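You operate a simulated robot arm through the tools that you are given. There is no shell and no other tool. Be economical: measure what you need, move in short steps, check, and stop when the job is done.

Carry out the task below with a simulated two-armed robot. There is one attempt and no reset: what you move stays moved.

JOB
Take the tin of beans with the earliest date from the table and leave it in the silver wide steel pot.

It is judged by the outcome, as a careful person would: the job done as asked, and still so three seconds after it is handed in. It fails if anything else is knocked over, pushed out of place, dropped, spilled or broken.

ROBOT AND FRAMES
Two 6-joint arms with two-finger parallel grippers on one trunk, on a base that drives. Base frame: it is fixed to the floor where the robot stands at the start and does not move with it; the origin is under the middle of the robot, x ahead of it, y to its left, z up. Lengths are in m, angles in rad, forces in N, time in s.
The left shoulder is at the start at [0.06, 0.187, 0.847], the right one opposite. With the tool pointing down near the work surface each hand reaches from about 0.24 to 0.62 m from the robot's upright axis, wherever it stands, measured 20 degrees to its own side. Payload 1.57 kg a hand.
Tool frame (each hand has its own): the origin (TCP) lies between the finger pads and is the grasp point; the fingertips stand 0.03 m ahead of it; z points along the fingers, y is the line along which they close. The gripper opens to 0.11 m. The fingers are 0.024 m wide and 0.012 m thick; the gripper's body (0.048 by 0.112 m) begins 0.078 m behind the TCP.
Orientation is told as [roll, pitch, yaw] about the base's x, y, z axes, in that order, counted from this pose: with the fingers straight down and closing along the base's y, the tool's x points along the base's -x, its y along +y and its z along -z.

CONTROLS
- The arms move only by the tool step_arm. It takes "left_series", "right_series" or both (then of equal length, played together; a hand with none holds still); each is text: rows parted by semicolons, each of 7 numbers parted by spaces: the turn, a rotation vector about the base's x, y, z in rad, then the shift along the base's x, y, z in m, then the gripper command, from -1 (fully open) to 1 (shut), values between in proportion. In form: wx wy wz tx ty tz jaw; .... A call has 1 to 12 rows; each row shifts and turns the commanded pose from where the row before left it. Each row takes 0.2 s and may step no farther than 0.05 m and 0.15 rad from the row before; otherwise, or with a gripper value out of range, the whole call is refused. A pose out of reach is approached as far as the arm can. The call stops where the force on the tool passes 40 N (or 10 N more than at its start, if that is more) or the arm is blocked; 0.2 s more then pass. Each finger travels about 0.153 m/s and halts on what it meets, pressing with about 38 N; the grip force reading is that of the motor and also rises with nothing between the fingers. The clock runs only during rows and for 0.2 s after the last one: add rows that do not move to give the fingers time. It gives the time, the measured TCP pose, the force on the tool (base axes), the opening and the grip force at its end, in the units of the frame above (readings bear some noise).
- Cameras (640 x 400 px; columns grow to the right, rows downward): "scene" is now at [0.0207, -0.0187, 1.3963]; the picture's right is [-0.23, -0.97, 0.00], its down [-0.67, 0.16, -0.72] and it looks along [0.71, -0.16, -0.69] (base axes); focal length 275 px, centre (320, 200). "left" rides on the left gripper at [0.07, -0.016, -0.141] in its tool frame; the picture's right is [0.23, 0.97, 0.00], its down [-0.86, 0.20, -0.48] and it looks along [-0.47, 0.11, 0.88] (tool axes); focal length 222 px, centre (320, 200). "right" rides on the right gripper at [0.07, 0.016, -0.141] in its tool frame; the picture's right is [-0.23, 0.97, 0.00], its down [-0.86, -0.20, -0.48] and it looks along [-0.47, -0.11, 0.88] (tool axes); focal length 222 px, centre (320, 200). There is no depth. A picture from a camera that has moved, and an enlarged one, comes with that camera's place and axes in the base frame and with its lens.
- snapshot(camera): a new picture of that camera. The clock stands still meanwhile.
- move_column(by): slides the trunk up (or, below 0, down) by that many m; the arms and the scene camera ride with it, the base frame stays. It gives what a move gives, with no picture.
- drive_base(legs): drives the robot by 1 to 6 legs, each [ahead, left, turn to the left] in m, m and rad, along the robot's own axes; the way and the turn of a leg run together, so that a leg with both is an arc; at most 1.5 m and 3.142 rad a leg. The arms and the cameras ride along, it lands a little off, and it stops where it bumps. It gives what a move gives.
- turn_head(pan, tilt): turns the head with the scene camera to pan (to the left, within 1.501 rad either way) and tilt (down, from -0.506 to 1.204), counted from straight ahead of the robot. It gives what a move gives.
- zoom(camera, box): a new picture of the part [left, top, right, bottom] of that camera's present view, enlarged. The clock stands still meanwhile.
- close_job(): hands the job in; it is judged then, once.

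Work in short steps. Places have to be worked out from the pictures, the camera data and where the tool is seen: move nearer, look again, correct. Check each grasp and each placing, and mend what went wrong. You have 120 turns and 100 pictures in all, those below and enlarged ones among them. Open the grippers and draw the arms clear of the work before you hand the job in, unless the task says otherwise; then end with one line.

The tools are called after "Request:" as name(argument=value, ...) on one line, values as JSON. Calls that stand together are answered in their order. step_arm: Moves the arms, as the interface text tells. Its arguments: {"type":"object","properties":{"left_series":{"type":"string"},"right_series":{"type":"string"}},"required":[]} The other tools are called the same way: move_column (by) slides the trunk up or down; drive_base (legs) drives the base; turn_head (pan, tilt) turns the head that bears the scene camera; snapshot (camera) takes a picture; zoom (camera, box) takes an enlarged picture of a part of a camera's view; close_job () hands the job in.

At the start:

```text
time_s: 0.0
left_tcp_pos: [0.3929, 0.1023, 1.0529]
left_orientation: [-0.001, 0.0, 0.0]
left_force: [0.6, -0.2, -0.2]
left_grip_width: 0.11
left_gripper_force: 0.0
right_tcp_pos: [0.3482, -0.2086, 1.0625]
right_orientation: [0.001, -0.001, 0.001]
right_force: [0.6, 0.5, 0.8]
right_grip_width: 0.1099
right_gripper_force: 0.1
trunk travel left (down, up): [-0.475, 0.515]
robot x, y, heading: [-0.0015, -0.0046, 0.001]
head pan, tilt: [-0.229, 0.759]
```

scene: 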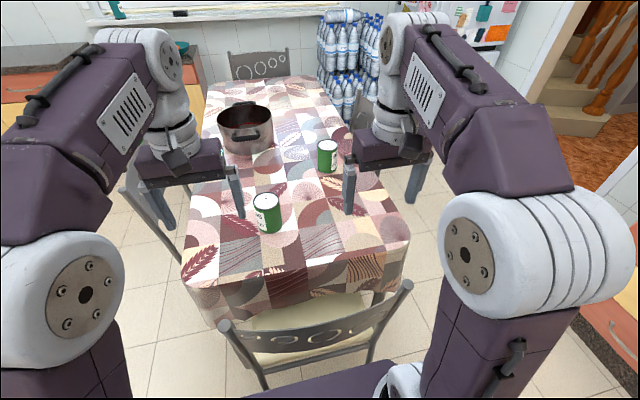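
right: 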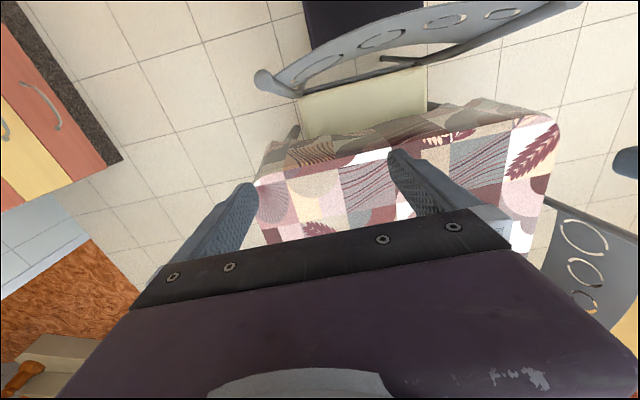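
left: 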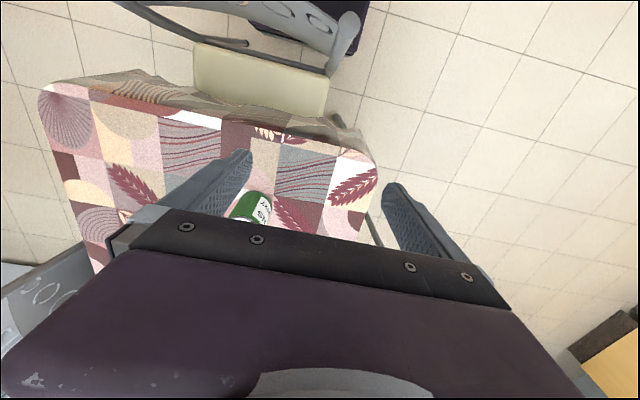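

I see two green tins and a pot on the table. I zoom on them to read the labels and dates.

Request:
zoom(camera="scene", box=[235, 180, 299, 240])

Request:
zoom(camera="scene", box=[296, 130, 360, 180])

Request:
zoom(camera="scene", box=[180, 60, 400, 200])

```text
6.67 times, centred on (267, 210) of scene
camera zoom: at [0.0207, -0.0187, 1.3963], right [-0.23, -0.97, 0.0], down [-0.67, 0.16, -0.72], along [0.71, -0.16, -0.69], focal length 1832 px, centre (673, 133)
```

zoom: 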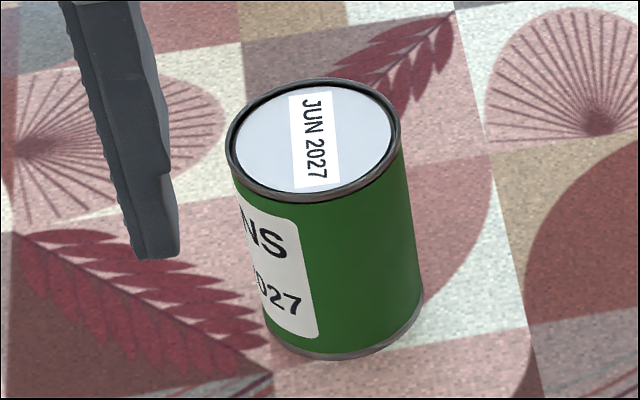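

```text
8.00 times, centred on (328, 155) of scene
camera zoom: at [0.0207, -0.0187, 1.3963], right [-0.23, -0.97, 0.0], down [-0.67, 0.16, -0.72], along [0.71, -0.16, -0.69], focal length 2198 px, centre (256, 560)
```

zoom: 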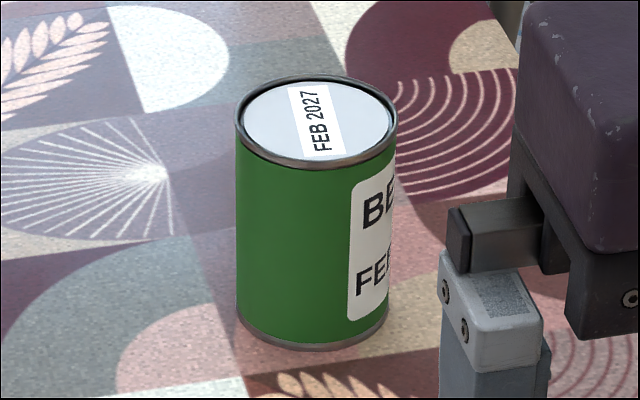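

```text
2.86 times, centred on (290, 130) of scene
camera zoom: at [0.0207, -0.0187, 1.3963], right [-0.23, -0.97, 0.0], down [-0.67, 0.16, -0.72], along [0.71, -0.16, -0.69], focal length 785 px, centre (406, 400)
```

zoom: 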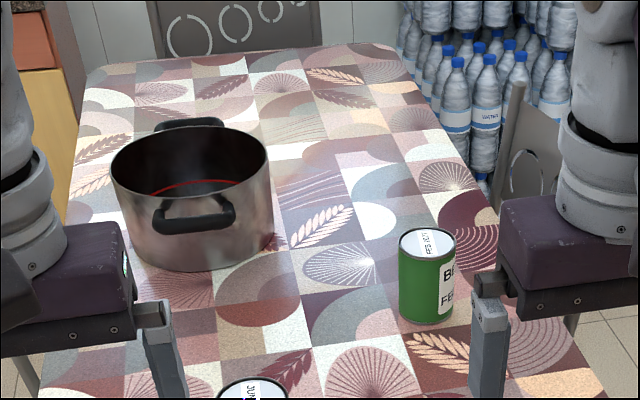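

The two visible dates are FEB 2027 (about [0.83, -0.23]) and JUN 2027, but the arms hide part of the table. I look around for other tins and the free floor.

Request:
turn_head(pan=-0.9, tilt=0.7)

Request:
snapshot(camera="scene")

Request:
turn_head(pan=0.7, tilt=0.7)

Request:
snapshot(camera="scene")

Request:
turn_head(pan=0.0, tilt=1.1)

Request:
snapshot(camera="scene")

```text
time_s: 1.1
left_tcp_pos: [0.3919, 0.1023, 1.052]
left_orientation: [0.002, 0.0, 0.001]
left_force: [-0.4, -0.3, -0.2]
left_grip_width: 0.11
left_gripper_force: 0.2
right_tcp_pos: [0.3504, -0.2077, 1.0638]
right_orientation: [0.001, -0.001, 0.0]
right_force: [0.2, 0.2, 1.0]
right_grip_width: 0.1098
right_gripper_force: 0.1
trunk travel left (down, up): [-0.475, 0.515]
robot x, y, heading: [0.0023, 0.0027, 0.001]
head pan, tilt: [-0.901, 0.7]
```

```text
93 pictures are left
camera scene: at [-0.0068, -0.0664, 1.4013], right [-0.78, -0.62, 0.0], down [-0.4, 0.5, -0.76], along [0.48, -0.6, -0.64], focal length 275 px, centre (320, 200)
```

scene: 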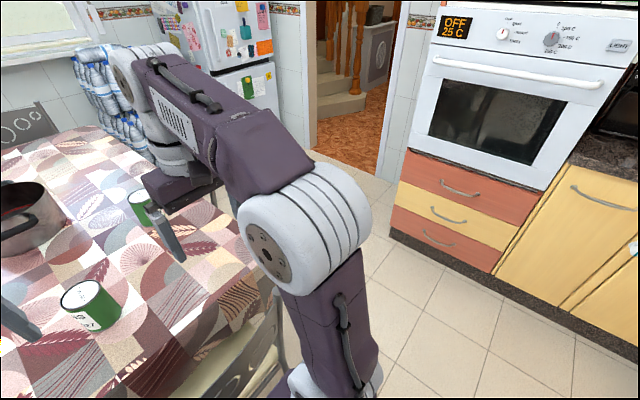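

```text
time_s: 2.7
left_tcp_pos: [0.3923, 0.103, 1.0527]
left_orientation: [0.001, 0.0, 0.001]
left_force: [-0.7, 0.3, 0.0]
left_grip_width: 0.11
left_gripper_force: 0.0
right_tcp_pos: [0.3471, -0.2075, 1.0634]
right_orientation: [0.0, 0.001, 0.002]
right_force: [0.5, -0.4, 0.0]
right_grip_width: 0.11
right_gripper_force: 0.1
trunk travel left (down, up): [-0.475, 0.515]
robot x, y, heading: [0.0006, 0.0018, 0.004]
head pan, tilt: [0.7, 0.7]
```

```text
92 pictures are left
camera scene: at [0.0054, 0.0547, 1.4013], right [0.64, -0.77, 0.0], down [-0.49, -0.41, -0.76], along [0.59, 0.49, -0.64], focal length 275 px, centre (320, 200)
```

scene: 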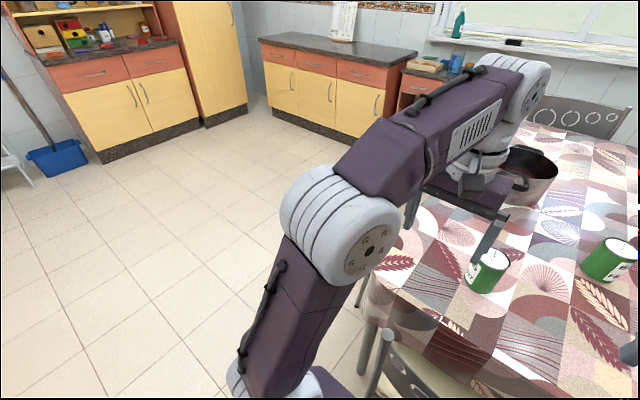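

```text
time_s: 3.8
left_tcp_pos: [0.3938, 0.1026, 1.0529]
left_orientation: [0.0, -0.001, 0.0]
left_force: [0.7, 1.4, 0.2]
left_grip_width: 0.11
left_gripper_force: 0.1
right_tcp_pos: [0.349, -0.2079, 1.0635]
right_orientation: [0.001, 0.0, 0.0]
right_force: [-0.1, -0.1, 0.1]
right_grip_width: 0.11
right_gripper_force: 0.0
trunk travel left (down, up): [-0.475, 0.515]
robot x, y, heading: [-0.002, 0.0021, -0.001]
head pan, tilt: [0.0, 1.1]
```

```text
91 pictures are left
camera scene: at [0.0036, 0.0002, 1.3713], right [0.0, -1.0, 0.0], down [-0.89, 0.0, -0.45], along [0.45, 0.0, -0.89], focal length 275 px, centre (320, 200)
```

scene: 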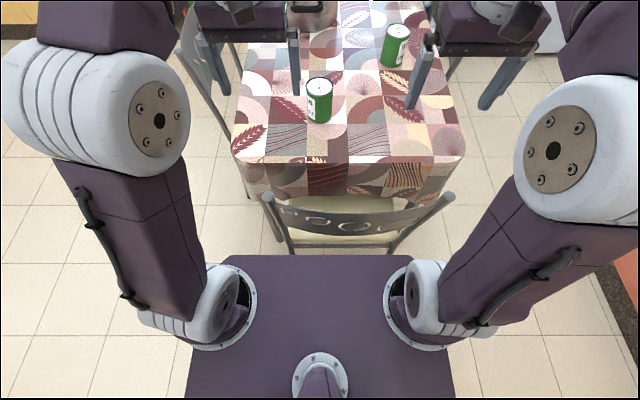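

Only two tins show: FEB 2027 is the target; the near chair blocks a frontal approach. I back off and shift to the right, then look along the table's right side.

Request:
drive_base(legs=[[-0.1, 0, 0], [0, -0.9, 0]])

Request:
turn_head(pan=0.25, tilt=0.6)

Request:
snapshot(camera="scene")

```text
time_s: 9.3
left_tcp_pos: [0.2926, -0.7968, 1.0528]
left_orientation: [-0.001, 0.0, 0.002]
left_force: [0.1, 0.0, -0.3]
left_grip_width: 0.1098
left_gripper_force: 0.0
right_tcp_pos: [0.248, -1.1069, 1.0632]
right_orientation: [0.0, 0.0, 0.002]
right_force: [0.3, -0.3, -0.8]
right_grip_width: 0.1099
right_gripper_force: 0.1
trunk travel left (down, up): [-0.475, 0.515]
robot x, y, heading: [-0.1007, -0.8983, 0.003]
head pan, tilt: [0.0, 1.1]
```

```text
time_s: 10.2
left_tcp_pos: [0.2927, -0.7959, 1.0537]
left_orientation: [0.001, 0.0, 0.003]
left_force: [0.7, -0.5, -0.4]
left_grip_width: 0.11
left_gripper_force: 0.1
right_tcp_pos: [0.2473, -1.1071, 1.0632]
right_orientation: [0.001, 0.0, 0.004]
right_force: [0.6, -1.1, 0.6]
right_grip_width: 0.1102
right_gripper_force: 0.0
trunk travel left (down, up): [-0.475, 0.515]
robot x, y, heading: [-0.0989, -0.9012, 0.002]
head pan, tilt: [0.25, 0.6]
```

```text
90 pictures are left
camera scene: at [-0.0752, -0.8779, 1.4098], right [0.25, -0.97, 0.0], down [-0.55, -0.14, -0.82], along [0.8, 0.2, -0.57], focal length 275 px, centre (320, 200)
```

scene: 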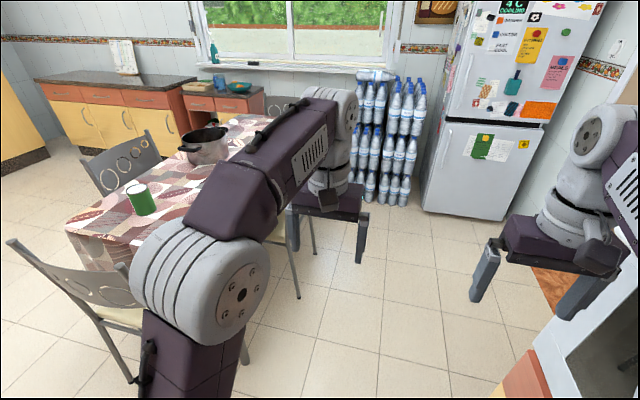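

The right aisle looks free but the arm hides part. I drive ahead a bit and look left.

Request:
drive_base(legs=[[0.45, 0, 0]])

Request:
turn_head(pan=1.2, tilt=0.7)

Request:
snapshot(camera="scene")

Request:
turn_head(pan=0.1, tilt=0.8)

Request:
snapshot(camera="scene")

```text
time_s: 12.9
left_tcp_pos: [0.7377, -0.7941, 1.0524]
left_orientation: [0.0, -0.001, 0.007]
left_force: [-0.2, 0.3, 0.6]
left_grip_width: 0.1098
left_gripper_force: 0.0
right_tcp_pos: [0.6968, -1.1018, 1.0628]
right_orientation: [0.0, 0.001, 0.006]
right_force: [0.1, -0.1, 0.7]
right_grip_width: 0.1101
right_gripper_force: 0.1
trunk travel left (down, up): [-0.475, 0.515]
robot x, y, heading: [0.341, -0.8982, 0.004]
head pan, tilt: [0.25, 0.6]
```

```text
time_s: 14.1
left_tcp_pos: [0.7379, -0.7916, 1.0526]
left_orientation: [0.0, -0.001, 0.006]
left_force: [0.3, -0.7, -0.6]
left_grip_width: 0.1101
left_gripper_force: 0.0
right_tcp_pos: [0.6954, -1.1037, 1.0627]
right_orientation: [-0.001, 0.001, 0.007]
right_force: [0.2, 0.2, 0.3]
right_grip_width: 0.1099
right_gripper_force: 0.1
trunk travel left (down, up): [-0.475, 0.515]
robot x, y, heading: [0.346, -0.8957, 0.004]
head pan, tilt: [1.201, 0.7]
```

```text
89 pictures are left
camera scene: at [0.3155, -0.8189, 1.4013], right [0.93, -0.36, 0.0], down [-0.23, -0.6, -0.77], along [0.27, 0.71, -0.64], focal length 275 px, centre (320, 200)
```

scene: 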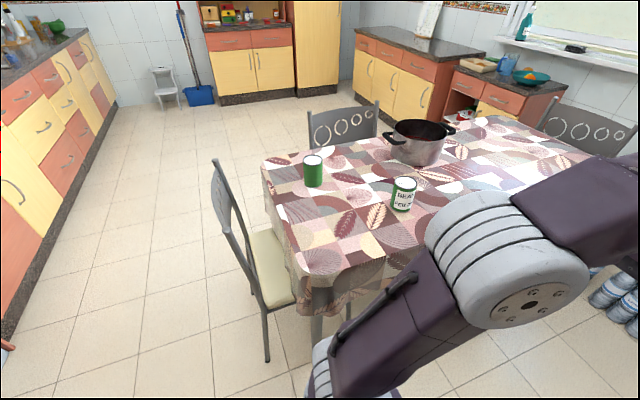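

```text
time_s: 15.5
left_tcp_pos: [0.7371, -0.7923, 1.0525]
left_orientation: [0.0, 0.0, 0.007]
left_force: [0.9, 0.1, 0.2]
left_grip_width: 0.11
left_gripper_force: 0.0
right_tcp_pos: [0.6965, -1.1044, 1.0632]
right_orientation: [0.001, -0.001, 0.005]
right_force: [0.2, -0.5, -0.5]
right_grip_width: 0.1102
right_gripper_force: 0.1
trunk travel left (down, up): [-0.475, 0.515]
robot x, y, heading: [0.3448, -0.8983, 0.01]
head pan, tilt: [0.099, 0.799]
```

```text
88 pictures are left
camera scene: at [0.3656, -0.8896, 1.3931], right [0.11, -0.99, 0.0], down [-0.71, -0.08, -0.7], along [0.69, 0.07, -0.72], focal length 275 px, centre (320, 200)
```

scene: 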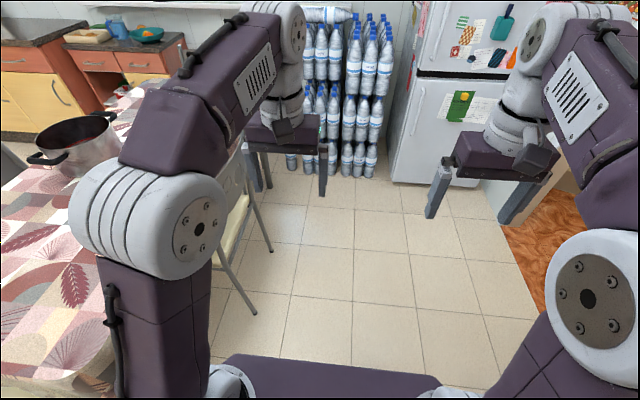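

A chair stands at the right side at about x 0.89–1.25, so I'll take the tin with the right hand from about [0.55, -0.75], facing +y. I turn left here and look first.

Request:
drive_base(legs=[[0, 0, 1.567], [0, -0.2, 0]])

Request:
turn_head(pan=-0.3, tilt=0.9)

Request:
snapshot(camera="scene")

Request:
snapshot(camera="right")

```text
time_s: 20.8
left_tcp_pos: [0.4532, -0.5058, 1.0534]
left_orientation: [0.0, -0.002, 1.542]
left_force: [0.2, 0.9, 0.3]
left_grip_width: 0.11
left_gripper_force: 0.0
right_tcp_pos: [0.7608, -0.5594, 1.0631]
right_orientation: [0.0, -0.001, 1.541]
right_force: [-0.4, -0.1, 0.1]
right_grip_width: 0.11
right_gripper_force: 0.1
trunk travel left (down, up): [-0.475, 0.515]
robot x, y, heading: [0.5427, -0.906, 1.545]
head pan, tilt: [0.099, 0.799]
```

```text
time_s: 21.7
left_tcp_pos: [0.4529, -0.5075, 1.0525]
left_orientation: [0.0, -0.001, 1.543]
left_force: [-0.1, 0.5, 1.3]
left_grip_width: 0.1101
left_gripper_force: 0.1
right_tcp_pos: [0.761, -0.5609, 1.0636]
right_orientation: [0.0, 0.0, 1.544]
right_force: [0.1, 0.2, -0.3]
right_grip_width: 0.1099
right_gripper_force: 0.1
trunk travel left (down, up): [-0.475, 0.515]
robot x, y, heading: [0.543, -0.9049, 1.543]
head pan, tilt: [-0.3, 0.901]
```

```text
87 pictures are left
camera scene: at [0.5667, -0.8911, 1.3852], right [0.95, -0.32, 0.0], down [-0.25, -0.74, -0.62], along [0.2, 0.59, -0.78], focal length 275 px, centre (320, 200)
```

scene: 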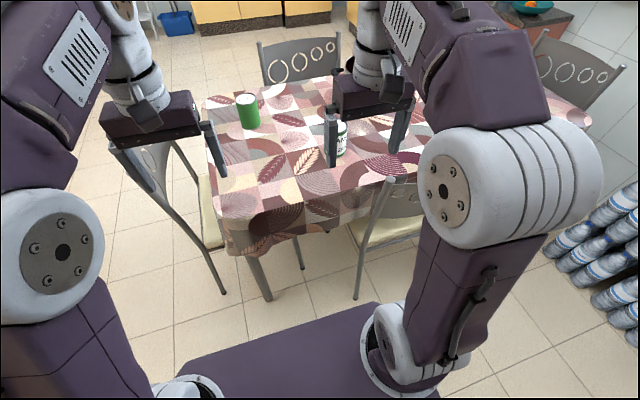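

```text
86 pictures are left
camera right: at [0.7427, -0.6288, 1.2046], right [-0.97, 0.25, 0.0], down [0.22, 0.85, 0.48], along [0.12, 0.46, -0.88], focal length 222 px, centre (320, 200)
```

right: 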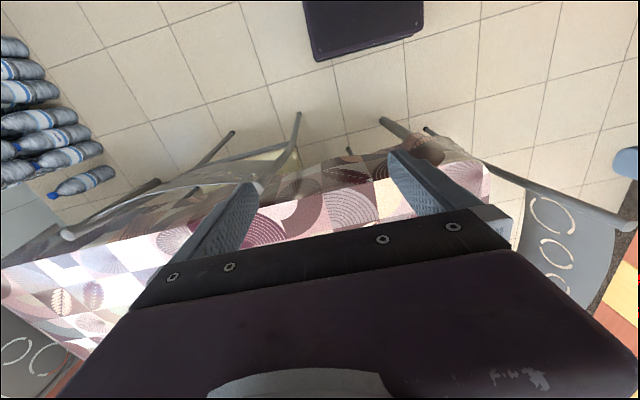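

The base is small enough; the chair post stands near [0.9, -0.5] and a table leg near [0.47, -0.37]. Tin estimate from two views: [0.833, -0.24], top z≈0.87. I drive 0.2 ahead and look again.

Request:
drive_base(legs=[[0.2, 0, 0]])

Request:
snapshot(camera="scene")

Request:
snapshot(camera="right")

```text
time_s: 23.3
left_tcp_pos: [0.4586, -0.3047, 1.0538]
left_orientation: [0.0, 0.0, 1.542]
left_force: [0.3, -0.2, 0.0]
left_grip_width: 0.1101
left_gripper_force: 0.1
right_tcp_pos: [0.7676, -0.3585, 1.063]
right_orientation: [0.001, 0.0, 1.543]
right_force: [0.5, 0.1, -0.4]
right_grip_width: 0.11
right_gripper_force: 0.0
trunk travel left (down, up): [-0.475, 0.515]
robot x, y, heading: [0.548, -0.7009, 1.545]
head pan, tilt: [-0.3, 0.901]
```

```text
85 pictures are left
camera scene: at [0.5725, -0.6897, 1.3851], right [0.95, -0.32, 0.0], down [-0.25, -0.74, -0.62], along [0.2, 0.59, -0.78], focal length 275 px, centre (320, 200)
```

scene: 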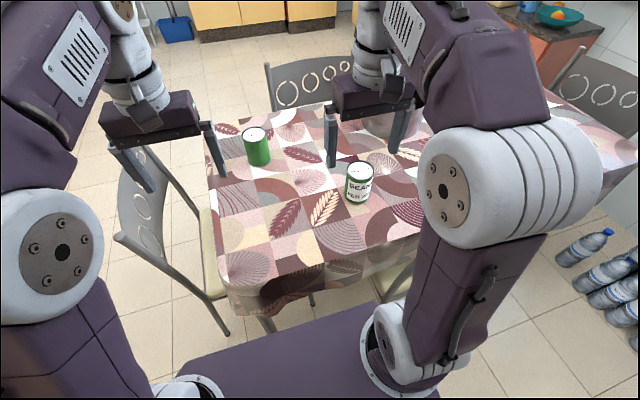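

```text
84 pictures are left
camera right: at [0.7488, -0.4277, 1.2044], right [-0.97, 0.25, 0.0], down [0.22, 0.85, 0.48], along [0.12, 0.46, -0.88], focal length 222 px, centre (320, 200)
```

right: 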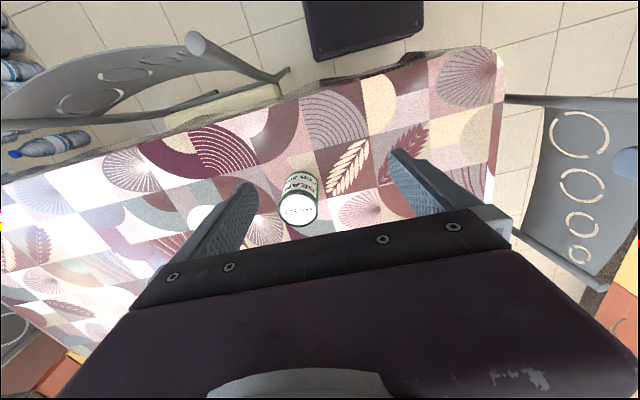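

Tin now fixed at about [0.838, -0.239] by both cameras. I move the right hand above it and come down to z≈0.92.

Request:
step_arm(right_series="0 0 0 0.024 0.04 0 -1; 0 0 0 0.023 0.04 0 -1; 0 0 0 0.023 0.04 0 -1; 0 0 0 0 0 -0.04 -1; 0 0 0 0 0 -0.04 -1; 0 0 0 0 0 -0.04 -1; 0 0 0 0 0 0 -1")

Request:
snapshot(camera="right")

Request:
snapshot(camera="scene")

```text
time_s: 24.9
left_tcp_pos: [0.4576, -0.3068, 1.0525]
left_orientation: [0.0, 0.001, 1.542]
left_force: [-0.6, 0.3, -0.2]
left_grip_width: 0.1099
left_gripper_force: 0.0
right_tcp_pos: [0.8334, -0.2528, 0.9354]
right_orientation: [0.0, 0.0, 1.543]
right_force: [0.6, -0.4, 0.0]
right_grip_width: 0.11
right_gripper_force: 0.1
right hand out of reach, approached as far as the arm can: row 3
trunk travel left (down, up): [-0.475, 0.515]
robot x, y, heading: [0.549, -0.7012, 1.543]
head pan, tilt: [-0.3, 0.901]
```

```text
83 pictures are left
camera right: at [0.8154, -0.3227, 1.0767], right [-0.97, 0.25, 0.0], down [0.22, 0.85, 0.48], along [0.12, 0.46, -0.88], focal length 222 px, centre (320, 200)
```

right: 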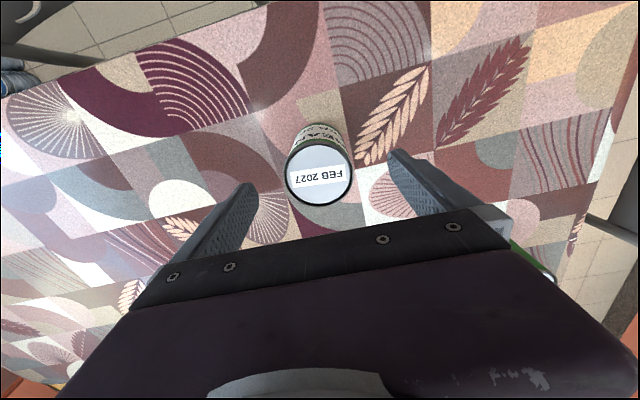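

```text
82 pictures are left
camera scene: at [0.5725, -0.6905, 1.3851], right [0.95, -0.32, 0.0], down [-0.25, -0.74, -0.62], along [0.2, 0.59, -0.78], focal length 275 px, centre (320, 200)
```

scene: 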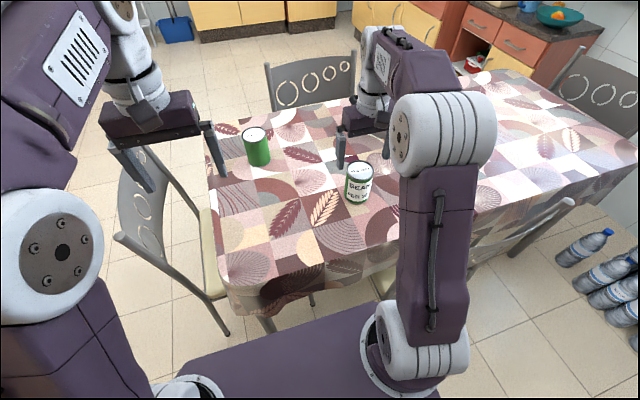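

Tin top is at [0.837, -0.239]; I correct by [+0.004, +0.013] and lower to about z 0.845, then check.

Request:
step_arm(right_series="0 0 0 0.004 0.013 0 -1; 0 0 0 0 0 -0.03 -1; 0 0 0 0 0 -0.03 -1; 0 0 0 0 0 -0.03 -1; 0 0 0 0 0 0 -1")

Request:
snapshot(camera="right")

```text
time_s: 26.1
left_tcp_pos: [0.4576, -0.3069, 1.0529]
left_orientation: [0.0, 0.002, 1.543]
left_force: [0.8, 1.0, 0.2]
left_grip_width: 0.1102
left_gripper_force: 0.0
right_tcp_pos: [0.8376, -0.2428, 0.8452]
right_orientation: [0.001, -0.001, 1.542]
right_force: [0.5, 0.2, -0.1]
right_grip_width: 0.1101
right_gripper_force: 0.0
trunk travel left (down, up): [-0.475, 0.515]
robot x, y, heading: [0.5496, -0.7054, 1.543]
head pan, tilt: [-0.3, 0.901]
```

```text
81 pictures are left
camera right: at [0.8197, -0.3117, 0.9852], right [-0.97, 0.25, 0.0], down [0.22, 0.85, 0.48], along [0.12, 0.46, -0.88], focal length 222 px, centre (320, 200)
```

right: 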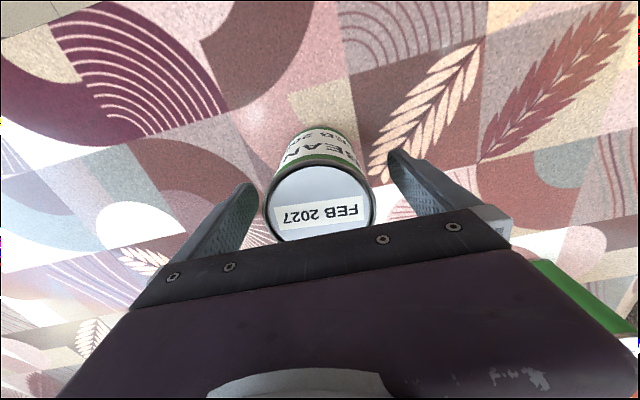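

The tin sits centred between the fingers. I close the gripper.

Request:
step_arm(right_series="0 0 0 0 0 0 0.2; 0 0 0 0 0 0 0.6; 0 0 0 0 0 0 1; 0 0 0 0 0 0 1; 0 0 0 0 0 0 1")

```text
time_s: 27.3
left_tcp_pos: [0.4592, -0.3071, 1.054]
left_orientation: [0.001, 0.0, 1.542]
left_force: [0.0, 0.3, 0.3]
left_grip_width: 0.1099
left_gripper_force: 0.1
right_tcp_pos: [0.8386, -0.242, 0.8443]
right_orientation: [0.0, 0.001, 1.543]
right_force: [-0.1, 0.6, 0.4]
right_grip_width: 0.0712
right_gripper_force: 38.2
trunk travel left (down, up): [-0.475, 0.515]
robot x, y, heading: [0.5538, -0.7026, 1.543]
head pan, tilt: [-0.3, 0.901]
```

Gripped at width 0.071 with 38 N. I lift using the trunk, then look.

Request:
move_column(by=0.2)

Request:
step_arm(right_series="0 0 0 -0.01 -0.04 0.0 1; 0 0 0 -0.02 -0.04 0.01 1; 0 0 0 -0.02 -0.04 0.02 1; 0 0 0 -0.02 -0.02 0.02 1; 0 0 0 0 0 0 1")

Request:
snapshot(camera="right")

Request:
snapshot(camera="scene")

```text
time_s: 29.5
left_tcp_pos: [0.4583, -0.3053, 1.2529]
left_orientation: [-0.001, -0.001, 1.542]
left_force: [0.0, 0.6, -0.3]
left_grip_width: 0.1102
left_gripper_force: 0.0
right_tcp_pos: [0.8389, -0.2425, 1.0429]
right_orientation: [0.001, 0.0, 1.543]
right_force: [-0.5, -0.3, -5.1]
right_grip_width: 0.0712
right_gripper_force: 38.0
trunk travel left (down, up): [-0.675, 0.315]
robot x, y, heading: [0.5499, -0.6998, 1.545]
head pan, tilt: [-0.3, 0.901]
```

```text
time_s: 30.7
left_tcp_pos: [0.4597, -0.3046, 1.2522]
left_orientation: [-0.001, 0.001, 1.544]
left_force: [0.1, 0.0, 0.5]
left_grip_width: 0.11
left_gripper_force: 0.1
right_tcp_pos: [0.77, -0.3827, 1.0944]
right_orientation: [-0.001, 0.002, 1.542]
right_force: [0.3, 0.0, -4.4]
right_grip_width: 0.071
right_gripper_force: 38.2
trunk travel left (down, up): [-0.675, 0.315]
robot x, y, heading: [0.5535, -0.7005, 1.541]
head pan, tilt: [-0.3, 0.901]
```

```text
80 pictures are left
camera right: at [0.7511, -0.4506, 1.2352], right [-0.97, 0.25, 0.0], down [0.22, 0.85, 0.48], along [0.12, 0.46, -0.88], focal length 222 px, centre (320, 200)
```

right: 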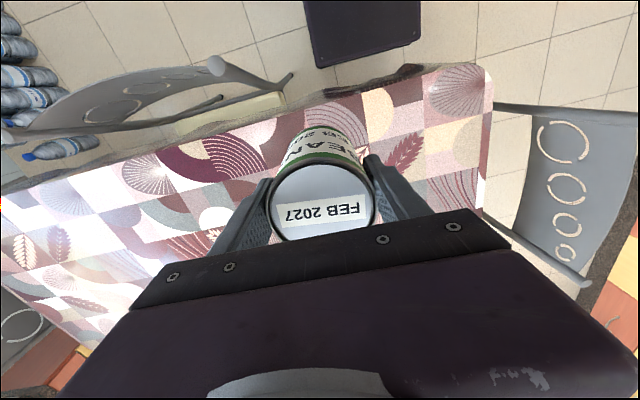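

```text
79 pictures are left
camera scene: at [0.5733, -0.6889, 1.5851], right [0.95, -0.32, 0.0], down [-0.25, -0.74, -0.62], along [0.2, 0.59, -0.78], focal length 275 px, centre (320, 200)
```

scene: 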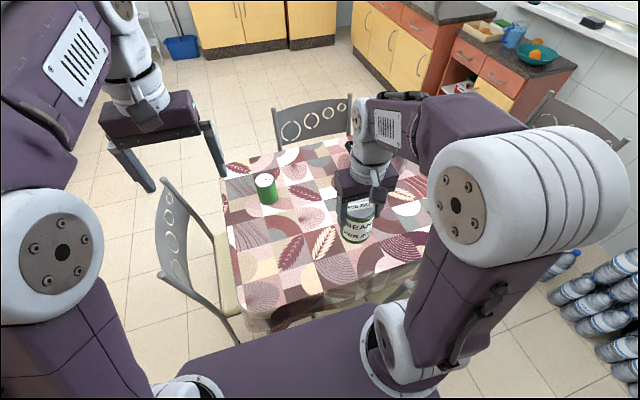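

Tin held securely at z≈1.09. Now I back off and drive round the near end to the table's left side.

Request:
drive_base(legs=[[-0.25, 0, 0], [0, 0.82, 0.02], [1.0, 0, 0], [0.92, 0, 0]])

Request:
turn_head(pan=-1.2, tilt=0.7)

Request:
snapshot(camera="scene")

```text
time_s: 45.7
left_tcp_pos: [-0.3267, 1.3876, 1.2526]
left_orientation: [0.001, 0.001, 1.556]
left_force: [0.3, 0.7, -0.7]
left_grip_width: 0.11
left_gripper_force: 0.1
right_tcp_pos: [-0.0158, 1.3149, 1.0936]
right_orientation: [0.0, -0.001, 1.558]
right_force: [0.1, -0.1, -4.3]
right_grip_width: 0.0712
right_gripper_force: 38.1
trunk travel left (down, up): [-0.675, 0.315]
robot x, y, heading: [-0.2302, 0.9905, 1.555]
head pan, tilt: [-0.3, 0.901]
```

```text
time_s: 46.9
left_tcp_pos: [-0.3275, 1.3883, 1.2521]
left_orientation: [0.0, 0.0, 1.558]
left_force: [-0.1, -0.1, -1.1]
left_grip_width: 0.1101
left_gripper_force: 0.1
right_tcp_pos: [-0.0159, 1.316, 1.0943]
right_orientation: [-0.001, -0.001, 1.557]
right_force: [-0.6, -0.4, -4.4]
right_grip_width: 0.0712
right_gripper_force: 38.3
trunk travel left (down, up): [-0.675, 0.315]
robot x, y, heading: [-0.2289, 0.9915, 1.554]
head pan, tilt: [-1.201, 0.7]
```

```text
78 pictures are left
camera scene: at [-0.1518, 0.9628, 1.6013], right [0.35, -0.94, 0.0], down [-0.6, -0.23, -0.76], along [0.72, 0.27, -0.64], focal length 275 px, centre (320, 200)
```

scene: 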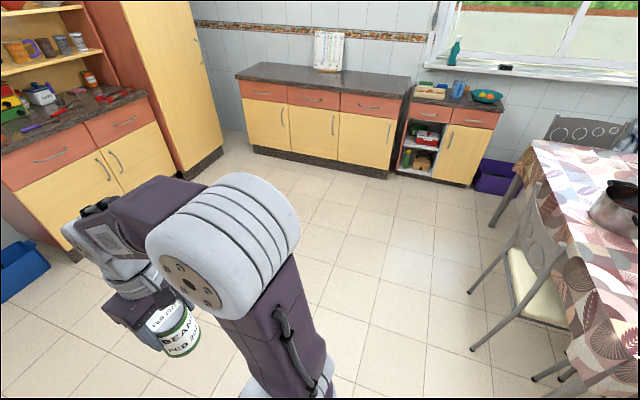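

The floor on the left side is free; the chair there spans x 0.74–1.13, back at y≈0.41. I drive right to x≈1.43 and turn to face the table.

Request:
drive_base(legs=[[0, -0.85, 0], [0, -0.82, 0], [0, 0, 2.93]])

Request:
turn_head(pan=-0.2, tilt=0.8)

Request:
snapshot(camera="scene")

Request:
snapshot(camera="right")

```text
time_s: 62.2
left_tcp_pos: [1.4503, 0.5542, 1.2529]
left_orientation: [0.0, 0.001, -1.829]
left_force: [1.4, -0.6, -0.3]
left_grip_width: 0.11
left_gripper_force: 0.1
right_tcp_pos: [1.1644, 0.6987, 1.0946]
right_orientation: [0.0, 0.0, -1.831]
right_force: [0.1, -0.5, -4.4]
right_grip_width: 0.0713
right_gripper_force: 38.3
trunk travel left (down, up): [-0.675, 0.315]
robot x, y, heading: [1.4566, 0.9601, -1.827]
head pan, tilt: [-1.201, 0.7]
```

```text
time_s: 63.5
left_tcp_pos: [1.4503, 0.5538, 1.2529]
left_orientation: [0.0, 0.0, -1.83]
left_force: [-0.5, -0.2, 0.4]
left_grip_width: 0.1099
left_gripper_force: 0.1
right_tcp_pos: [1.1642, 0.6987, 1.0952]
right_orientation: [-0.001, 0.0, -1.831]
right_force: [-0.7, -0.1, -5.5]
right_grip_width: 0.0711
right_gripper_force: 38.0
trunk travel left (down, up): [-0.675, 0.315]
robot x, y, heading: [1.4504, 0.9616, -1.833]
head pan, tilt: [-0.201, 0.799]
```

```text
77 pictures are left
camera scene: at [1.4311, 0.9453, 1.593], right [-0.9, 0.45, 0.0], down [0.32, 0.64, -0.7], along [-0.31, -0.62, -0.72], focal length 275 px, centre (320, 200)
```

scene: 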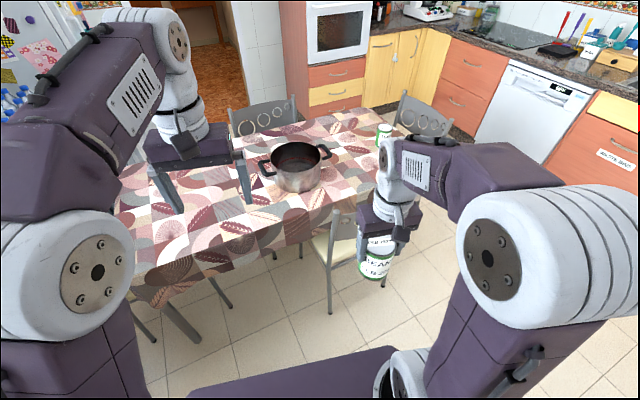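

```text
76 pictures are left
camera right: at [1.198, 0.7621, 1.2354], right [0.88, -0.47, 0.0], down [-0.41, -0.78, 0.48], along [-0.22, -0.42, -0.88], focal length 222 px, centre (320, 200)
```

right: 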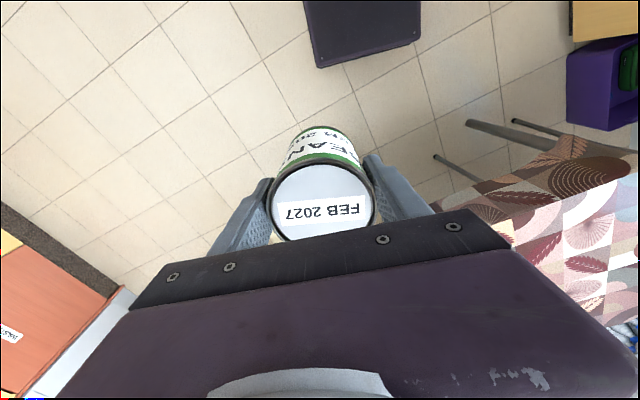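

Tin still held. Pot is at about [1.095, 0.068], handles along ±x. I turn to face -y and drive up to about [1.45, 0.53], keeping clear of the chair post at x≈1.13.

Request:
drive_base(legs=[[0, 0, 0.262], [0.3, 0, 0]])

Request:
turn_head(pan=-0.4, tilt=1.0)

Request:
snapshot(camera="scene")

Request:
snapshot(camera="right")

```text
time_s: 66.4
left_tcp_pos: [1.5528, 0.2682, 1.2532]
left_orientation: [0.0, -0.001, -1.576]
left_force: [0.9, 0.4, -0.3]
left_grip_width: 0.1099
left_gripper_force: 0.0
right_tcp_pos: [1.2401, 0.3361, 1.0943]
right_orientation: [0.0, 0.001, -1.573]
right_force: [-0.7, -0.7, -4.6]
right_grip_width: 0.071
right_gripper_force: 37.9
trunk travel left (down, up): [-0.675, 0.315]
robot x, y, heading: [1.453, 0.6546, -1.573]
head pan, tilt: [-0.201, 0.799]
```

```text
time_s: 67.2
left_tcp_pos: [1.5524, 0.2657, 1.2521]
left_orientation: [-0.001, 0.0, -1.575]
left_force: [-0.4, 0.3, -0.9]
left_grip_width: 0.1098
left_gripper_force: 0.1
right_tcp_pos: [1.2395, 0.3337, 1.0942]
right_orientation: [0.0, 0.001, -1.573]
right_force: [0.6, -0.6, -4.4]
right_grip_width: 0.0709
right_gripper_force: 37.8
trunk travel left (down, up): [-0.675, 0.315]
robot x, y, heading: [1.449, 0.6594, -1.572]
head pan, tilt: [-0.4, 1.0]
```

```text
75 pictures are left
camera scene: at [1.4246, 0.6553, 1.5779], right [-0.92, 0.39, 0.0], down [0.33, 0.77, -0.54], along [-0.21, -0.5, -0.84], focal length 275 px, centre (320, 200)
```

scene: 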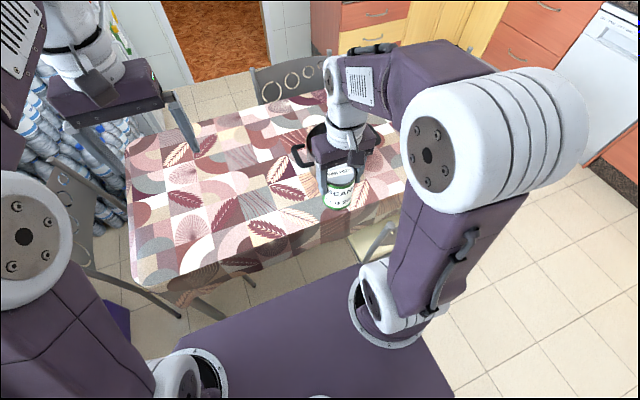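

```text
74 pictures are left
camera right: at [1.2567, 0.4045, 1.2353], right [0.97, -0.23, 0.0], down [-0.2, -0.86, 0.48], along [-0.11, -0.46, -0.88], focal length 222 px, centre (320, 200)
```

right: 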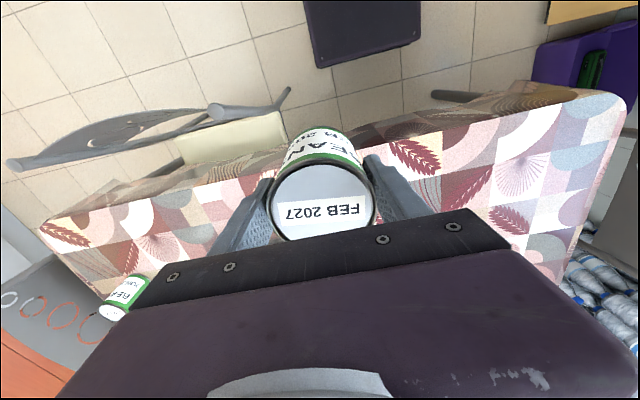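

Clearance to the chair post ([1.09, 0.41]) is good. I advance 0.13 more, then check the pot again.

Request:
drive_base(legs=[[0.13, 0, 0]])

Request:
turn_head(pan=-0.75, tilt=0.9)

Request:
snapshot(camera="scene")

```text
time_s: 68.5
left_tcp_pos: [1.553, 0.1378, 1.2525]
left_orientation: [-0.001, -0.001, -1.572]
left_force: [-0.2, 0.5, 0.1]
left_grip_width: 0.1102
left_gripper_force: 0.0
right_tcp_pos: [1.239, 0.2056, 1.0949]
right_orientation: [-0.001, 0.001, -1.573]
right_force: [-0.3, 0.9, -5.4]
right_grip_width: 0.0713
right_gripper_force: 38.5
trunk travel left (down, up): [-0.675, 0.315]
robot x, y, heading: [1.4521, 0.5288, -1.571]
head pan, tilt: [-0.4, 1.0]
```

```text
time_s: 69.3
left_tcp_pos: [1.5524, 0.1353, 1.253]
left_orientation: [0.001, 0.001, -1.572]
left_force: [0.0, 0.2, 0.8]
left_grip_width: 0.1099
left_gripper_force: 0.0
right_tcp_pos: [1.2391, 0.2041, 1.0939]
right_orientation: [0.002, 0.002, -1.572]
right_force: [-0.4, -0.4, -4.0]
right_grip_width: 0.0709
right_gripper_force: 38.4
trunk travel left (down, up): [-0.675, 0.315]
robot x, y, heading: [1.4528, 0.5321, -1.569]
head pan, tilt: [-0.75, 0.901]
```

```text
73 pictures are left
camera scene: at [1.4, 0.5341, 1.5851], right [-0.73, 0.68, 0.0], down [0.54, 0.57, -0.62], along [-0.42, -0.45, -0.78], focal length 275 px, centre (320, 200)
```

scene: 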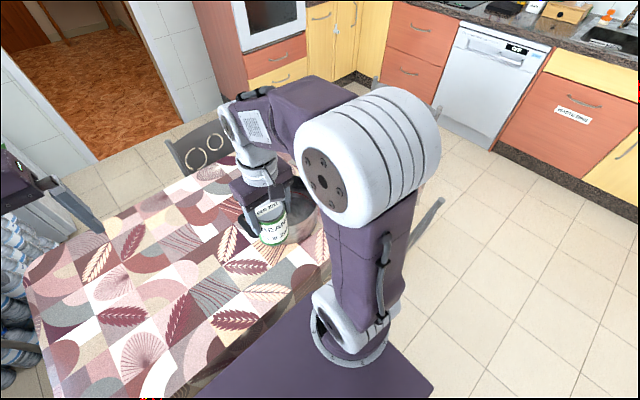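

The arm hides the pot here. I move the hand toward [1.10, 0.075] at z≈1.05, safely above the rim (~0.895).

Request:
step_arm(right_series="0 0 0 -0.028 -0.026 -0.009 1; 0 0 0 -0.028 -0.026 -0.009 1; 0 0 0 -0.028 -0.026 -0.009 1; 0 0 0 -0.028 -0.026 -0.009 1; 0 0 0 -0.028 -0.026 -0.009 1; 0 0 0 0 0 0 1")

Request:
turn_head(pan=-0.5, tilt=0.9)

Request:
snapshot(camera="scene")

Request:
snapshot(camera="right")

Request:
snapshot(camera="left")

```text
time_s: 70.7
left_tcp_pos: [1.5523, 0.1364, 1.2533]
left_orientation: [-0.001, -0.001, -1.572]
left_force: [0.0, 0.4, 0.5]
left_grip_width: 0.1102
left_gripper_force: 0.2
right_tcp_pos: [1.1009, 0.0765, 1.0504]
right_orientation: [0.0, 0.0, -1.573]
right_force: [0.0, 0.8, -4.8]
right_grip_width: 0.0708
right_gripper_force: 37.5
trunk travel left (down, up): [-0.675, 0.315]
robot x, y, heading: [1.4537, 0.5277, -1.57]
head pan, tilt: [-0.75, 0.901]
```

```text
time_s: 71.5
left_tcp_pos: [1.5525, 0.1373, 1.2526]
left_orientation: [-0.001, -0.001, -1.571]
left_force: [1.4, 0.4, -0.2]
left_grip_width: 0.1099
left_gripper_force: 0.0
right_tcp_pos: [1.1008, 0.0768, 1.0488]
right_orientation: [0.002, 0.001, -1.572]
right_force: [0.1, 0.7, -4.3]
right_grip_width: 0.0708
right_gripper_force: 37.8
trunk travel left (down, up): [-0.675, 0.315]
robot x, y, heading: [1.4507, 0.5284, -1.571]
head pan, tilt: [-0.499, 0.901]
```

```text
72 pictures are left
camera scene: at [1.4148, 0.5232, 1.5851], right [-0.88, 0.48, 0.0], down [0.38, 0.69, -0.62], along [-0.3, -0.54, -0.78], focal length 275 px, centre (320, 200)
```

scene: 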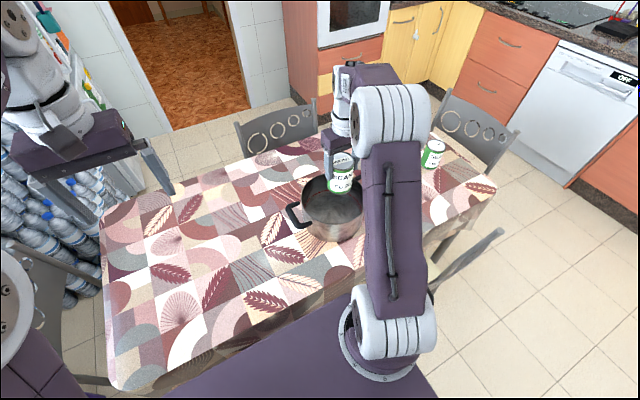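

```text
71 pictures are left
camera right: at [1.1162, 0.1457, 1.191], right [0.97, -0.23, 0.0], down [-0.2, -0.86, 0.48], along [-0.11, -0.46, -0.88], focal length 222 px, centre (320, 200)
```

right: 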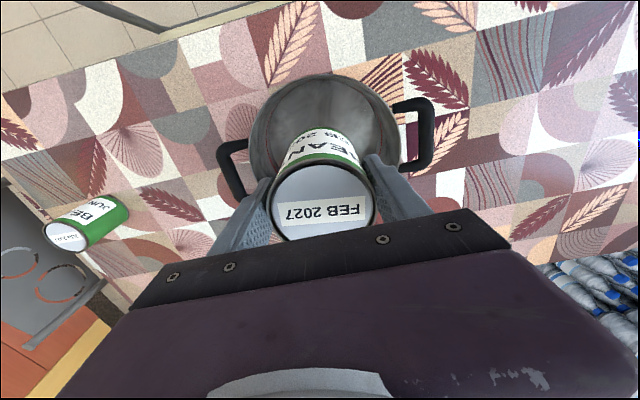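

```text
70 pictures are left
camera left: at [1.5369, 0.2056, 1.3943], right [0.97, 0.22, 0.0], down [0.2, -0.86, 0.48], along [0.11, -0.47, -0.88], focal length 222 px, centre (320, 200)
```

left: 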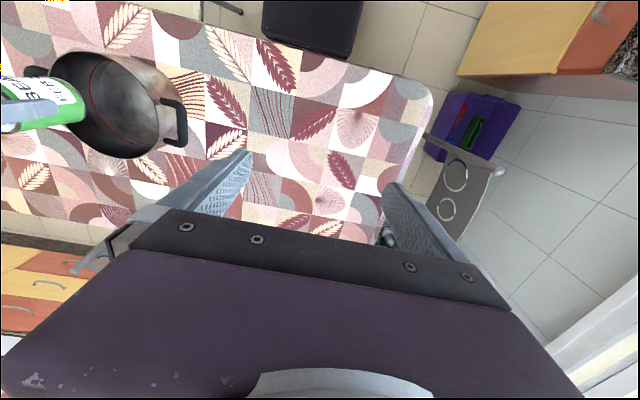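

The tin is over the pot, whose centre I judge at [1.107, 0.064]. I nudge the hand to centre and lower the trunk 0.13, then check.

Request:
step_arm(right_series="0 0 0 0.006 -0.011 0 1; 0 0 0 0 0 0 1")

Request:
move_column(by=-0.1)

Request:
snapshot(camera="scene")

Request:
snapshot(camera="right")

Request:
snapshot(camera="left")

```text
time_s: 72.0
left_tcp_pos: [1.5521, 0.1367, 1.254]
left_orientation: [0.001, -0.001, -1.573]
left_force: [0.4, -0.2, 0.6]
left_grip_width: 0.11
left_gripper_force: 0.1
right_tcp_pos: [1.106, 0.0645, 1.0488]
right_orientation: [-0.001, 0.002, -1.572]
right_force: [0.0, -0.4, -4.1]
right_grip_width: 0.0711
right_gripper_force: 38.0
trunk travel left (down, up): [-0.675, 0.315]
robot x, y, heading: [1.454, 0.533, -1.574]
head pan, tilt: [-0.499, 0.901]
```

```text
time_s: 73.4
left_tcp_pos: [1.553, 0.1361, 1.1535]
left_orientation: [0.002, -0.001, -1.573]
left_force: [-1.1, -0.6, -0.1]
left_grip_width: 0.1098
left_gripper_force: 0.1
right_tcp_pos: [1.1057, 0.0651, 0.9483]
right_orientation: [0.0, 0.003, -1.572]
right_force: [0.3, -0.2, -4.2]
right_grip_width: 0.071
right_gripper_force: 38.0
trunk travel left (down, up): [-0.575, 0.415]
robot x, y, heading: [1.4532, 0.5298, -1.57]
head pan, tilt: [-0.499, 0.901]
```

```text
69 pictures are left
camera scene: at [1.4151, 0.5234, 1.4852], right [-0.88, 0.48, 0.0], down [0.38, 0.69, -0.62], along [-0.3, -0.54, -0.78], focal length 275 px, centre (320, 200)
```

scene: 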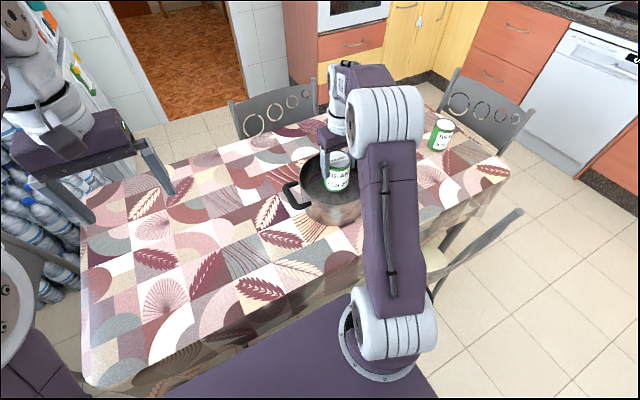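

```text
68 pictures are left
camera right: at [1.1215, 0.1347, 1.0902], right [0.97, -0.23, 0.0], down [-0.2, -0.86, 0.48], along [-0.11, -0.47, -0.88], focal length 222 px, centre (320, 200)
```

right: 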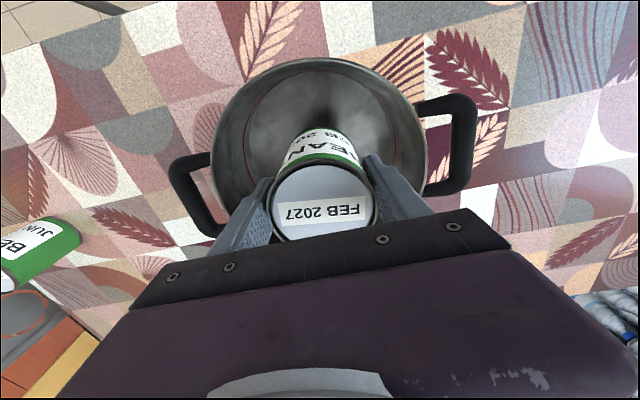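

```text
67 pictures are left
camera left: at [1.5371, 0.2059, 1.2943], right [0.97, 0.22, 0.0], down [0.2, -0.86, 0.48], along [0.11, -0.47, -0.88], focal length 222 px, centre (320, 200)
```

left: 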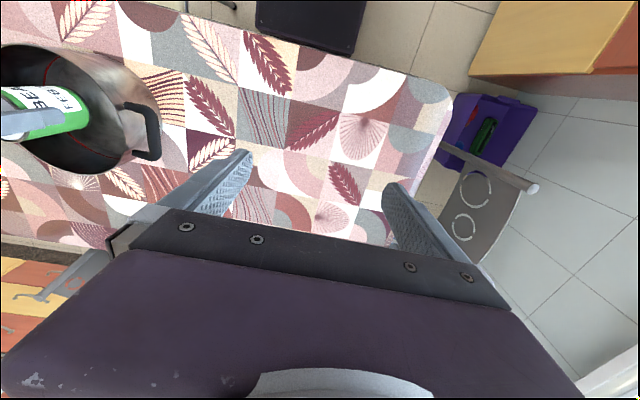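

Tin bottom is just inside the rim and clear of the walls. I lower 0.065 more with the trunk after an 8 mm shift toward the pot centre.

Request:
step_arm(right_series="0 0 0 0.001 -0.008 0 1; 0 0 0 0 0 0 1")

Request:
move_column(by=-0.065)

Request:
step_arm(right_series="0 0 0 0 0 -0.008 1; 0 0 0 0 0 0 1")

Request:
snapshot(camera="right")

Request:
snapshot(camera="left")

```text
time_s: 74.0
left_tcp_pos: [1.5526, 0.1356, 1.1529]
left_orientation: [-0.001, 0.001, -1.572]
left_force: [-0.1, 0.1, -0.1]
left_grip_width: 0.11
left_gripper_force: 0.0
right_tcp_pos: [1.1049, 0.0569, 0.9496]
right_orientation: [0.0, 0.001, -1.572]
right_force: [0.0, 0.3, -5.4]
right_grip_width: 0.071
right_gripper_force: 38.5
trunk travel left (down, up): [-0.575, 0.415]
robot x, y, heading: [1.4502, 0.5296, -1.573]
head pan, tilt: [-0.499, 0.901]
```

```text
time_s: 75.0
left_tcp_pos: [1.5526, 0.1378, 1.0874]
left_orientation: [-0.001, 0.0, -1.574]
left_force: [0.2, -0.2, 0.9]
left_grip_width: 0.1101
left_gripper_force: 0.0
right_tcp_pos: [1.1048, 0.0558, 0.8847]
right_orientation: [0.001, 0.003, -1.573]
right_force: [0.2, 0.7, -4.3]
right_grip_width: 0.0709
right_gripper_force: 37.1
trunk travel left (down, up): [-0.51, 0.48]
robot x, y, heading: [1.4545, 0.5293, -1.574]
head pan, tilt: [-0.499, 0.901]
```

```text
time_s: 75.6
left_tcp_pos: [1.5528, 0.1369, 1.0884]
left_orientation: [-0.001, 0.0, -1.572]
left_force: [0.0, 0.1, -0.3]
left_grip_width: 0.1098
left_gripper_force: 0.1
right_tcp_pos: [1.1049, 0.0576, 0.8753]
right_orientation: [-0.001, 0.001, -1.573]
right_force: [-0.1, -0.2, -4.3]
right_grip_width: 0.0709
right_gripper_force: 38.0
trunk travel left (down, up): [-0.51, 0.48]
robot x, y, heading: [1.4512, 0.5284, -1.571]
head pan, tilt: [-0.499, 0.901]
```

```text
66 pictures are left
camera right: at [1.1221, 0.1271, 1.0169], right [0.97, -0.23, 0.0], down [-0.2, -0.86, 0.48], along [-0.11, -0.46, -0.88], focal length 222 px, centre (320, 200)
```

right: 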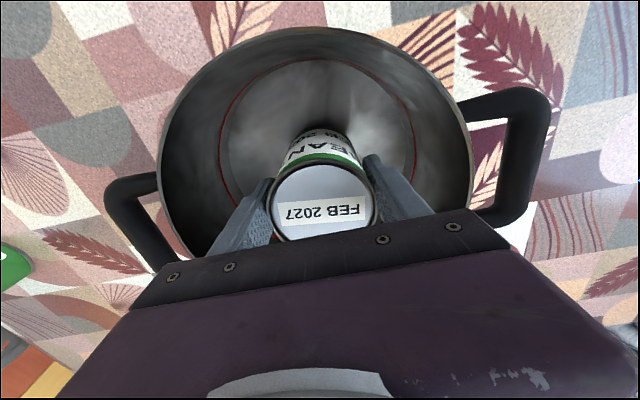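

```text
65 pictures are left
camera left: at [1.5371, 0.2059, 1.2293], right [0.97, 0.22, 0.0], down [0.2, -0.86, 0.48], along [0.11, -0.47, -0.88], focal length 222 px, centre (320, 200)
```

left: 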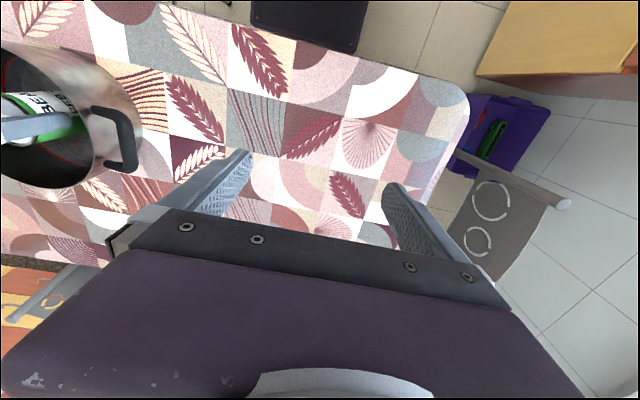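

Tin is centred in the pot. I lower in small steps watching the force for touchdown (expected near TCP z≈0.853).

Request:
step_arm(right_series="0 0 0 0 0 -0.006 1; 0 0 0 0 0 -0.006 1; 0 0 0 0 0 0 1")

Request:
step_arm(right_series="0 0 0 0 0 -0.004 1; 0 0 0 0 0 0 1")

```text
time_s: 76.4
left_tcp_pos: [1.5521, 0.1361, 1.0883]
left_orientation: [0.0, 0.0, -1.572]
left_force: [0.1, -0.5, 0.5]
left_grip_width: 0.1098
left_gripper_force: 0.0
right_tcp_pos: [1.1051, 0.0582, 0.863]
right_orientation: [0.0, 0.002, -1.573]
right_force: [0.4, 0.0, -4.3]
right_grip_width: 0.0709
right_gripper_force: 37.5
trunk travel left (down, up): [-0.51, 0.48]
robot x, y, heading: [1.4525, 0.5284, -1.571]
head pan, tilt: [-0.499, 0.901]
```

```text
time_s: 77.0
left_tcp_pos: [1.5529, 0.1362, 1.0884]
left_orientation: [0.0, 0.001, -1.573]
left_force: [-0.7, -0.7, 0.1]
left_grip_width: 0.1103
left_gripper_force: 0.1
right_tcp_pos: [1.1067, 0.0578, 0.859]
right_orientation: [0.0, -0.001, -1.573]
right_force: [-0.2, 0.8, -3.6]
right_grip_width: 0.071
right_gripper_force: 37.7
trunk travel left (down, up): [-0.51, 0.48]
robot x, y, heading: [1.4508, 0.5254, -1.575]
head pan, tilt: [-0.499, 0.901]
```

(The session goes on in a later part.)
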